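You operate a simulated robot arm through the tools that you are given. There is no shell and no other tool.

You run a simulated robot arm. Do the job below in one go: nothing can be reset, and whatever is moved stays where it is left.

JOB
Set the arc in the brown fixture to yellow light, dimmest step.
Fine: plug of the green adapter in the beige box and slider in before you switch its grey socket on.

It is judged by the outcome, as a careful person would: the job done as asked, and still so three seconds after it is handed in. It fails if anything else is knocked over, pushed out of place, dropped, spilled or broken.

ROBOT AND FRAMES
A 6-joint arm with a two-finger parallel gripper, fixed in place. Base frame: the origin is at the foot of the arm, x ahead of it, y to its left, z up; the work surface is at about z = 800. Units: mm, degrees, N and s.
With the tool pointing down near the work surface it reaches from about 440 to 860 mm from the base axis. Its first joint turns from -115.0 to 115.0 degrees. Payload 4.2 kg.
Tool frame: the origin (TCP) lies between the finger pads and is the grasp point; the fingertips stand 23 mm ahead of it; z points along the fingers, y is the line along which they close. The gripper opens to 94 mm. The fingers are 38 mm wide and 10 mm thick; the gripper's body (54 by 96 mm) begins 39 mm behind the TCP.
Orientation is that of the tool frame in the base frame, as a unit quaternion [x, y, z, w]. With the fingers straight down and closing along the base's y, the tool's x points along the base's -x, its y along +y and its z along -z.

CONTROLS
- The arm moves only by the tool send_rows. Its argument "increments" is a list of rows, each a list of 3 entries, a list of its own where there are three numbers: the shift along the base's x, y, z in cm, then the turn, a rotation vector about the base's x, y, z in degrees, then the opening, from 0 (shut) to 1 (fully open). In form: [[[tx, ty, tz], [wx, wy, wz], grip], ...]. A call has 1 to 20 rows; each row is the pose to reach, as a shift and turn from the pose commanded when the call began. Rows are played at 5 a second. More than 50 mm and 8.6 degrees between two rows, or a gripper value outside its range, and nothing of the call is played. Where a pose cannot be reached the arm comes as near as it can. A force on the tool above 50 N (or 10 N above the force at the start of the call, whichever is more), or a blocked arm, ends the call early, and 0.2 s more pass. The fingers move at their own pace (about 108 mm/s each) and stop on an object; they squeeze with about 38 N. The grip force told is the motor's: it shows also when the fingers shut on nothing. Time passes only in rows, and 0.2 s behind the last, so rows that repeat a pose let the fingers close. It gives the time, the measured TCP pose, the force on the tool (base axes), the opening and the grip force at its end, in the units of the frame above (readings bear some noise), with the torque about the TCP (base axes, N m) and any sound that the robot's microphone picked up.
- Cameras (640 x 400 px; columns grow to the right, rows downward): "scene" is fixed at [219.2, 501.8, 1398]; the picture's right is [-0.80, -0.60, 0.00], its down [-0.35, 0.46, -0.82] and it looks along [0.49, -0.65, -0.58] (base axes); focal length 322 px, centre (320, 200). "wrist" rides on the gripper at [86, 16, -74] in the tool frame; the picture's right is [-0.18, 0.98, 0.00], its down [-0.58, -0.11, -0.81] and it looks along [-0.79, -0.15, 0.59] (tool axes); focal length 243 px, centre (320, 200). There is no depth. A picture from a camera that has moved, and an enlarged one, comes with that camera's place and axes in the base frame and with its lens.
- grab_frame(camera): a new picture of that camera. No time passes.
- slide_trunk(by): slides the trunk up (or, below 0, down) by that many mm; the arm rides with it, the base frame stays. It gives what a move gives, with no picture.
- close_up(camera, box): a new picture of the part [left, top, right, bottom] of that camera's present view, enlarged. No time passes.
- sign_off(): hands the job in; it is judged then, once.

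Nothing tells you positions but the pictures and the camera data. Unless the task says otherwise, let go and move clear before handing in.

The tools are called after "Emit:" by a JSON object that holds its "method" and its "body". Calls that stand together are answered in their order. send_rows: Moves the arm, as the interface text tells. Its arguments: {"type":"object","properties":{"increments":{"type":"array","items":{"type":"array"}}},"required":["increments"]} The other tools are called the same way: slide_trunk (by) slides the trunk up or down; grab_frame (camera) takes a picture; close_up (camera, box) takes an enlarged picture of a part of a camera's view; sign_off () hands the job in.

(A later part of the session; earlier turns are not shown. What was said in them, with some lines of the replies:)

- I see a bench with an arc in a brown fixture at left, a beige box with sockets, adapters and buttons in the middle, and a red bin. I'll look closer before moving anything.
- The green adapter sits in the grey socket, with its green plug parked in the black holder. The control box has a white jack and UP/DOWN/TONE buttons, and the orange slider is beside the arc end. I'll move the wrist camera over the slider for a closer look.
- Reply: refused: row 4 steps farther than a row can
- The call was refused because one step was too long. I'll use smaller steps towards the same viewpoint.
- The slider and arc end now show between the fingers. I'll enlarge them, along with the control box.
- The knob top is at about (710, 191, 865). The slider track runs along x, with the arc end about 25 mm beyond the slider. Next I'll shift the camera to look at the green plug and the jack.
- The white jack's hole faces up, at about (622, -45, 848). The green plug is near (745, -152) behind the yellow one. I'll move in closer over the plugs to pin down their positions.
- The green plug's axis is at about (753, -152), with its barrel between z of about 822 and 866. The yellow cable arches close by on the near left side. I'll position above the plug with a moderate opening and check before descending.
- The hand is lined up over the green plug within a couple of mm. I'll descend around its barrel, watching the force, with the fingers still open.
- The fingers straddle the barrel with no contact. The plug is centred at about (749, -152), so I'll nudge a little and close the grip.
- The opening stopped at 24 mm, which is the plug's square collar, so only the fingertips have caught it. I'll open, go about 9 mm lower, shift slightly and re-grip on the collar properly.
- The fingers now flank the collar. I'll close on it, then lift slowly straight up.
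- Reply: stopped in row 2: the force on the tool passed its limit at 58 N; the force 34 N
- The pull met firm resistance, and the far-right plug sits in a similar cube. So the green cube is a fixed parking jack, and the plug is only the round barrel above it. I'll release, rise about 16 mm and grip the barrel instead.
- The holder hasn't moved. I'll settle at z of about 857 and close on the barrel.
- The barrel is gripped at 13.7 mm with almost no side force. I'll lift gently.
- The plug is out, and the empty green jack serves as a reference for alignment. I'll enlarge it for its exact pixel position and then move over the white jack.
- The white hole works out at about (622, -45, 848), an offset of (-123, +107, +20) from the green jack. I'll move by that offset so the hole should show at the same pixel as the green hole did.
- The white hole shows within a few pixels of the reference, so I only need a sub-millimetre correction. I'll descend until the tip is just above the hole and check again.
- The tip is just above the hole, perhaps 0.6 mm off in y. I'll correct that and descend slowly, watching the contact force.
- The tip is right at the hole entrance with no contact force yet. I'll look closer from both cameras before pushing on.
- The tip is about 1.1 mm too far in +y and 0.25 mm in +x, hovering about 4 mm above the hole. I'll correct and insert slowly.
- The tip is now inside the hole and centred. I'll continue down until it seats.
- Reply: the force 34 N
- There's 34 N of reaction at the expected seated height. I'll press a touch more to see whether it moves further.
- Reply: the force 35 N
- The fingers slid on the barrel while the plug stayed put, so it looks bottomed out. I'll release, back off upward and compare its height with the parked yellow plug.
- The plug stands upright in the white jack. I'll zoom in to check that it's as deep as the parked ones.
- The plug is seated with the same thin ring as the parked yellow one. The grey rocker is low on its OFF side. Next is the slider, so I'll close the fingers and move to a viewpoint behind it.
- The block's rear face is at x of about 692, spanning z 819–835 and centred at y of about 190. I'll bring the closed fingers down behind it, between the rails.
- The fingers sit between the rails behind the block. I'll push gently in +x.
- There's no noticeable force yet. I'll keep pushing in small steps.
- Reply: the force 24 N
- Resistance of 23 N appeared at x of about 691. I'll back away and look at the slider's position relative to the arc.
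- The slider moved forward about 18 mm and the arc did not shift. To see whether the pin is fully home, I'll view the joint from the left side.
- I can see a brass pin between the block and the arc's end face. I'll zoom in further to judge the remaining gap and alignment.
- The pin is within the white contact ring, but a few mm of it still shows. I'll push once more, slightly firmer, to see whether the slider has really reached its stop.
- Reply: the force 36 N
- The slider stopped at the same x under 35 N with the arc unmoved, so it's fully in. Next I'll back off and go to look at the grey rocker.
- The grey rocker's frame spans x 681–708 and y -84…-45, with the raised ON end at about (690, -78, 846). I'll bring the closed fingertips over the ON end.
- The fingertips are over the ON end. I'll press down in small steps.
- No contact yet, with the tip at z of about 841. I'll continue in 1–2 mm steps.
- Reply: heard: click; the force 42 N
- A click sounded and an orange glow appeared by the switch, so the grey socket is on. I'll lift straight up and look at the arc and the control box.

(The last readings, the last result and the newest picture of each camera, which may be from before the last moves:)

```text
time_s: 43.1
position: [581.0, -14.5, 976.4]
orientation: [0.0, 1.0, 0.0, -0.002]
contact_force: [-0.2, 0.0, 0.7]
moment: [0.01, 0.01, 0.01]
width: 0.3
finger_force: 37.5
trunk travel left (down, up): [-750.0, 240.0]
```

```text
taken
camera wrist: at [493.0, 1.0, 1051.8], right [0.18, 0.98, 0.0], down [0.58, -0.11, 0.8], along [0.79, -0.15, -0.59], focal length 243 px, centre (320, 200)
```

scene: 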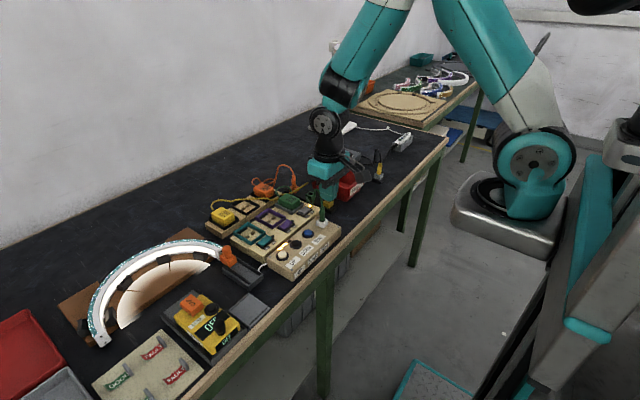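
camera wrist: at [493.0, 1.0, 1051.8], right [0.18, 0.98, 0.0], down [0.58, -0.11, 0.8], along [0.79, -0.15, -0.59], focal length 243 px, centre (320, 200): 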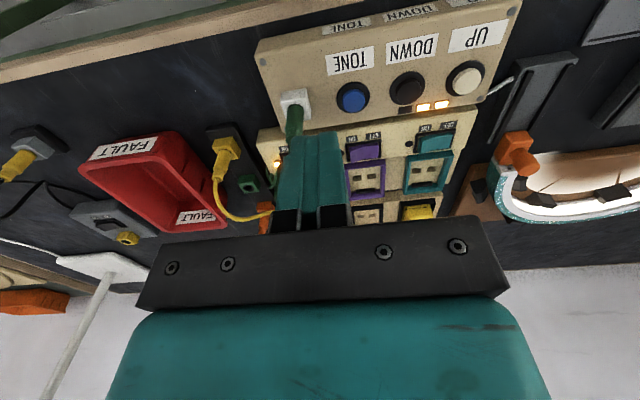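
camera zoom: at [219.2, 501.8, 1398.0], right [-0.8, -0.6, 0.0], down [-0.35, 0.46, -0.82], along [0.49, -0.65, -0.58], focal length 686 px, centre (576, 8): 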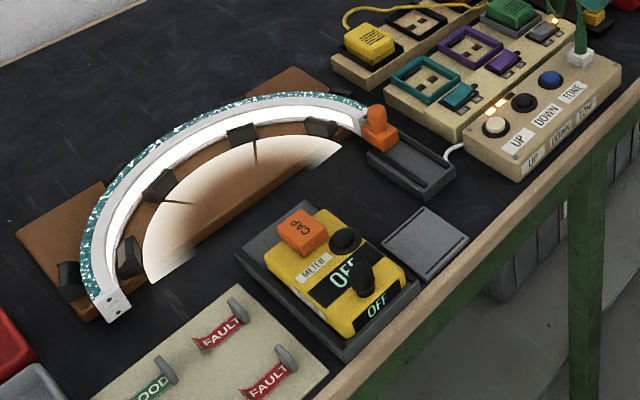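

The arc is lit white, with two of three level lamps on. Next I'll press TONE at about (625, 8, 836), staying slightly to the far side from the plug.

Emit:
{"method": "send_rows", "body": {"increments": [[[2, 1.2, 0], [0, 0, 0], 0.0], [[4.4, 2.5, -2], [0, 0, 0], 0.0], [[4.4, 2.5, -6], [0, 0, 0], 0.0], [[4.4, 2.5, -10], [0, 0, 0], 0.0], [[4.4, 2.5, -10.7], [0, 0, 0], 0.0]]}}

Emit:
{"method": "close_up", "body": {"camera": "scene", "box": [270, 200, 350, 270]}}

Emit:
{"method": "close_up", "body": {"camera": "wrist", "box": [220, 60, 420, 200]}}

```text
time_s: 44.3
position: [623.4, 9.6, 869.8]
orientation: [0.0, 1.0, -0.001, -0.001]
contact_force: [-0.3, -0.5, 0.0]
moment: [0.04, -0.01, -0.03]
width: 0.2
finger_force: 38.1
trunk travel left (down, up): [-750.0, 240.0]
```

```text
5.71 times, centred on (310, 235) of scene
camera zoom: at [219.2, 501.8, 1398.0], right [-0.8, -0.6, 0.0], down [-0.35, 0.46, -0.82], along [0.49, -0.65, -0.58], focal length 1838 px, centre (377, 0)
```

zoom: 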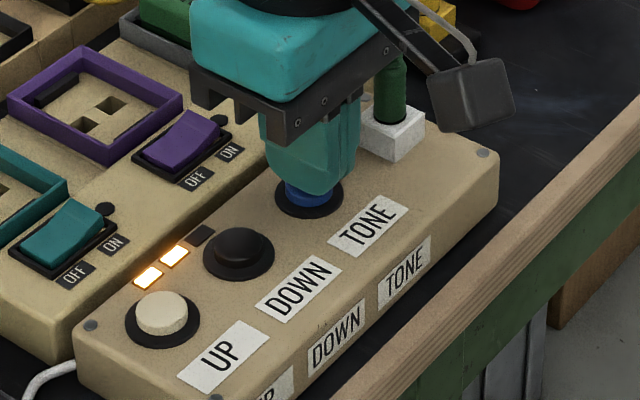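

```text
2.86 times, centred on (320, 130) of wrist
camera zoom: at [537.2, 25.7, 944.4], right [0.18, 0.98, 0.0], down [0.58, -0.11, 0.8], along [0.79, -0.15, -0.59], focal length 693 px, centre (320, 400)
```

zoom: 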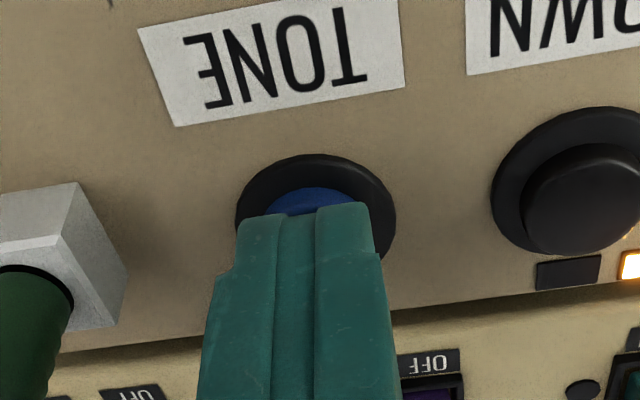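

The fingertips are over the TONE button. I'll press down in small steps.

Emit:
{"method": "send_rows", "body": {"increments": [[[0, 0, -0.4], [0, 0, 0], 0.0], [[0, 0, -0.7], [0, 0, 0], 0.0], [[0, 0, -0.9], [0, 0, 0], 0.0], [[0, 0, -1.1], [0, 0, 0], 0.0]]}}

```text
time_s: 45.3
position: [623.3, 9.6, 860.4]
orientation: [0.0, 1.0, -0.001, -0.001]
contact_force: [-0.8, -0.3, 12.6]
moment: [0.02, -0.05, 0.02]
width: 0.0
finger_force: 38.0
trunk travel left (down, up): [-750.0, 240.0]
heard: click
```

Clicked. I'll lift off and look at the result.

Emit:
{"method": "send_rows", "body": {"increments": [[[0, 0, 0.6], [0, 0, 0], 0.0], [[0, 0, 1.2], [0, 0, 0], 0.0]]}}

Emit:
{"method": "close_up", "body": {"camera": "scene", "box": [50, 220, 350, 360]}}

```text
time_s: 45.9
position: [622.9, 9.2, 870.0]
orientation: [0.0, 1.0, 0.0, -0.001]
contact_force: [-0.7, -0.8, 0.7]
moment: [-0.02, -0.02, 0.04]
width: 0.0
finger_force: 38.0
trunk travel left (down, up): [-750.0, 240.0]
```

```text
2.13 times, centred on (200, 290) of scene
camera zoom: at [219.2, 501.8, 1398.0], right [-0.8, -0.6, 0.0], down [-0.35, 0.46, -0.82], along [0.49, -0.65, -0.58], focal length 686 px, centre (576, 8)
```

zoom: 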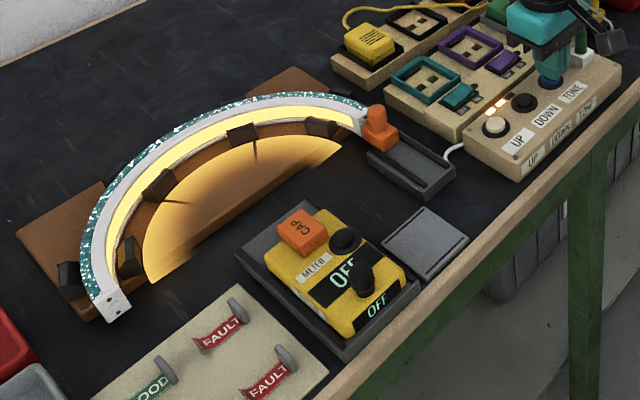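

The arc is now yellow, with two level lamps still lit. Next I'll move over to DOWN at y of about 58.

Emit:
{"method": "send_rows", "body": {"increments": [[[0.1, 0, 2], [0, 0, 0], 0.0], [[0.2, 2.5, 2], [0, 0, 0], 0.0], [[0.2, 4.8, 1], [0, 0, 0], 0.0], [[0.2, 4.8, 0], [0, 0, 0], 0.0]]}}

Emit:
{"method": "close_up", "body": {"camera": "wrist", "box": [220, 60, 420, 200]}}

Emit:
{"method": "close_up", "body": {"camera": "scene", "box": [250, 200, 350, 280]}}

```text
time_s: 46.9
position: [624.5, 56.7, 871.3]
orientation: [0.0, 1.0, 0.0, -0.003]
contact_force: [0.1, 0.4, -0.3]
moment: [-0.05, -0.01, 0.0]
width: 0.2
finger_force: 37.6
trunk travel left (down, up): [-750.0, 240.0]
```

```text
2.86 times, centred on (320, 130) of wrist
camera zoom: at [538.6, 73.5, 946.6], right [0.18, 0.98, 0.0], down [0.58, -0.11, 0.8], along [0.79, -0.15, -0.59], focal length 693 px, centre (320, 400)
```

zoom: 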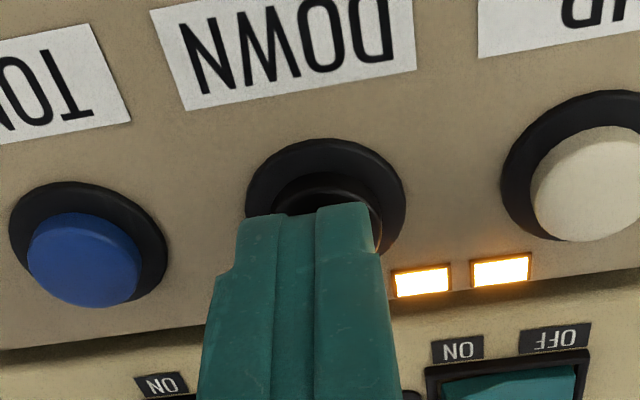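

```text
5.00 times, centred on (300, 240) of scene
camera zoom: at [219.2, 501.8, 1398.0], right [-0.8, -0.6, 0.0], down [-0.35, 0.46, -0.82], along [0.49, -0.65, -0.58], focal length 1608 px, centre (420, 0)
```

zoom: 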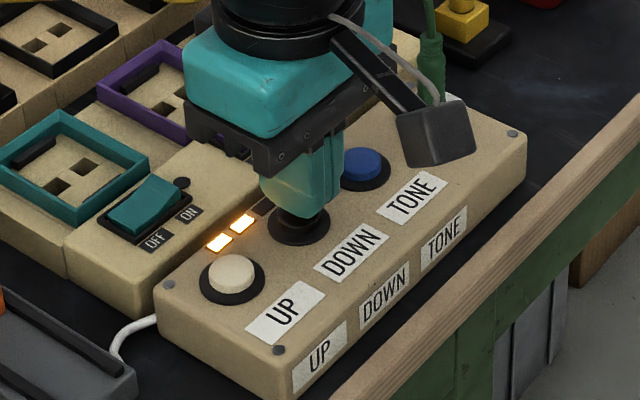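

The fingers are over DOWN. I'll press once and lift.

Emit:
{"method": "send_rows", "body": {"increments": [[[0, 0.1, -0.4], [0, 0, 0], 0.0], [[0, 0.1, -0.7], [0, 0, 0], 0.0], [[0, 0.1, -0.9], [0, 0, 0], 0.0], [[0, 0.1, -1.1], [0, 0, 0], 0.0]]}}

```text
time_s: 47.9
position: [625.6, 58.6, 860.5]
orientation: [0.0, 1.0, 0.0, -0.001]
contact_force: [-2.4, -0.6, 9.6]
moment: [-0.02, 0.08, 0.01]
width: 0.1
finger_force: 37.5
trunk travel left (down, up): [-750.0, 240.0]
heard: click
```

Emit:
{"method": "send_rows", "body": {"increments": [[[0, 0, 0.6], [0, 0, 0], 0.0], [[0, 0, 1.5], [0, 0, 0], 0.0]]}}

Emit:
{"method": "close_up", "body": {"camera": "scene", "box": [50, 220, 350, 360]}}

Emit:
{"method": "close_up", "body": {"camera": "wrist", "box": [220, 60, 420, 200]}}

```text
time_s: 48.5
position: [625.3, 57.8, 873.8]
orientation: [0.0, 1.0, -0.001, -0.002]
contact_force: [-0.4, 0.3, -0.9]
moment: [-0.02, -0.01, -0.02]
width: 0.2
finger_force: 38.2
trunk travel left (down, up): [-750.0, 240.0]
```

```text
2.13 times, centred on (200, 290) of scene
camera zoom: at [219.2, 501.8, 1398.0], right [-0.8, -0.6, 0.0], down [-0.35, 0.46, -0.82], along [0.49, -0.65, -0.58], focal length 686 px, centre (576, 8)
```

zoom: 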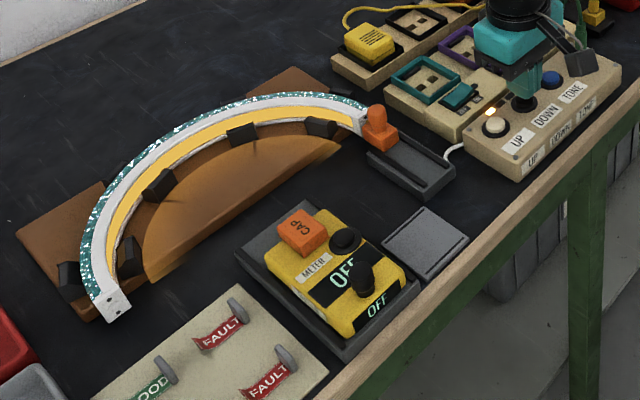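

```text
2.86 times, centred on (320, 130) of wrist
camera zoom: at [539.6, 74.2, 949.6], right [0.18, 0.98, 0.0], down [0.58, -0.11, 0.8], along [0.79, -0.15, -0.59], focal length 693 px, centre (320, 400)
```

zoom: 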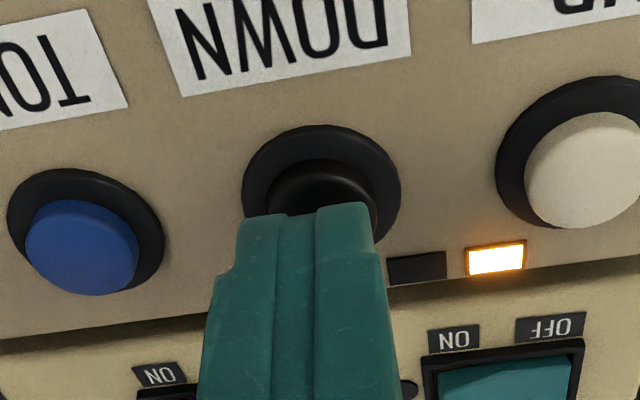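

One lamp remains lit and the arc glows dim yellow, which is the lowest of the three steps. I'll move the arm clear and do a final check of the whole scene.

Emit:
{"method": "send_rows", "body": {"increments": [[[0, 0, 4], [0, 0, 0], 0.0], [[0, 0, 8], [0, 0, 0], 0.0], [[-2, 0, 12], [0, 0, 0], 0.1], [[-4, 0, 16], [0, 0, 0], 0.2], [[-6, -2, 20], [0, 0, 0], 0.3], [[-8, -6, 22], [0, 0, 0], 0.3], [[-8, -10, 23], [0, 0, 0], 0.3], [[-8, -14, 23], [0, 0, 0], 0.3], [[-8, -18, 23], [0, 0, 0], 0.3]]}}

Emit:
{"method": "grab_frame", "body": {"camera": "scene"}}

Emit:
{"method": "close_up", "body": {"camera": "scene", "box": [190, 160, 350, 280]}}

Emit:
{"method": "grab_frame", "body": {"camera": "wrist"}}

```text
time_s: 50.5
position: [545.6, -122.4, 1105.5]
orientation: [-0.002, 1.0, 0.0, -0.002]
contact_force: [0.6, 1.0, -0.4]
moment: [-0.03, 0.01, 0.02]
width: 28.3
finger_force: 0.0
trunk travel left (down, up): [-750.0, 240.0]
```

```text
taken
```

scene: 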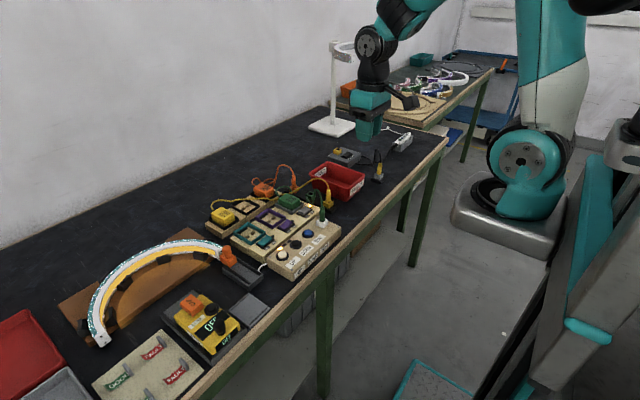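

```text
3.33 times, centred on (270, 220) of scene
camera zoom: at [219.2, 501.8, 1398.0], right [-0.8, -0.6, 0.0], down [-0.35, 0.46, -0.82], along [0.49, -0.65, -0.58], focal length 1072 px, centre (487, 133)
```

zoom: 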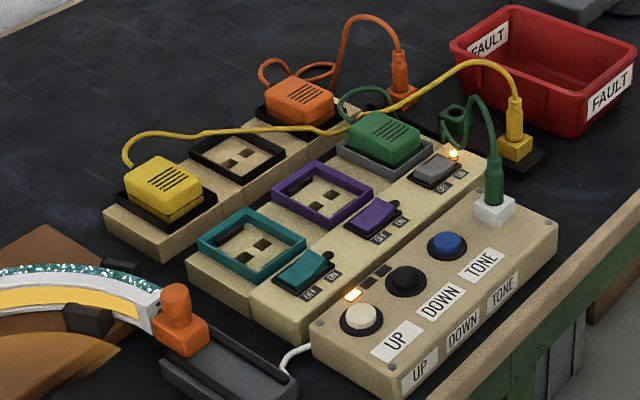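

```text
taken
camera wrist: at [459.4, -106.1, 1179.6], right [0.18, 0.98, 0.0], down [0.58, -0.11, 0.8], along [0.79, -0.15, -0.59], focal length 243 px, centre (320, 200)
```

wrist: 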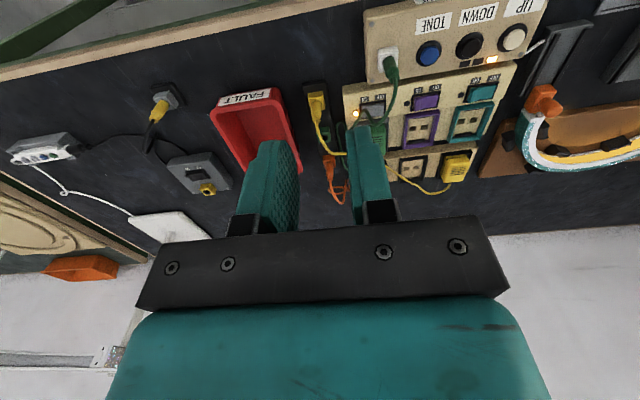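

The arc is steady in dim yellow with one level lamp lit. The green plug and slider are in, the grey socket is on, nothing else has moved, and the arm is clear. I'm handing it in.

Emit:
{"method": "sign_off", "body": {}}

```text
The job is handed in.
```

The arc in the brown fixture now glows yellow at its dimmest step, with one of the three level lamps lit. I've handed the job in.

- **Order:** The green adapter's plug went into the white jack on the beige box, and the slider was pushed in to its stop. Only after that did I switch the grey socket on.
- **Setting the light:** The arc came on white at level two. One press of TONE turned it yellow, and one press of DOWN took it to the lowest step.
- **Slider:** A few mm of its pin still show between the slider and the arc end. It stopped at the same place under a firmer push, and the arc lit normally, so I take it to be fully in.
- **First attempt at the plug:** I gripped the fixed green parking jack by mistake and pulled on it with up to 58 N before the arm stopped itself. The holder did not move, and I saw no damage.

In the last pictures nothing else had been knocked over or shifted, and the arm was clear of the bench.
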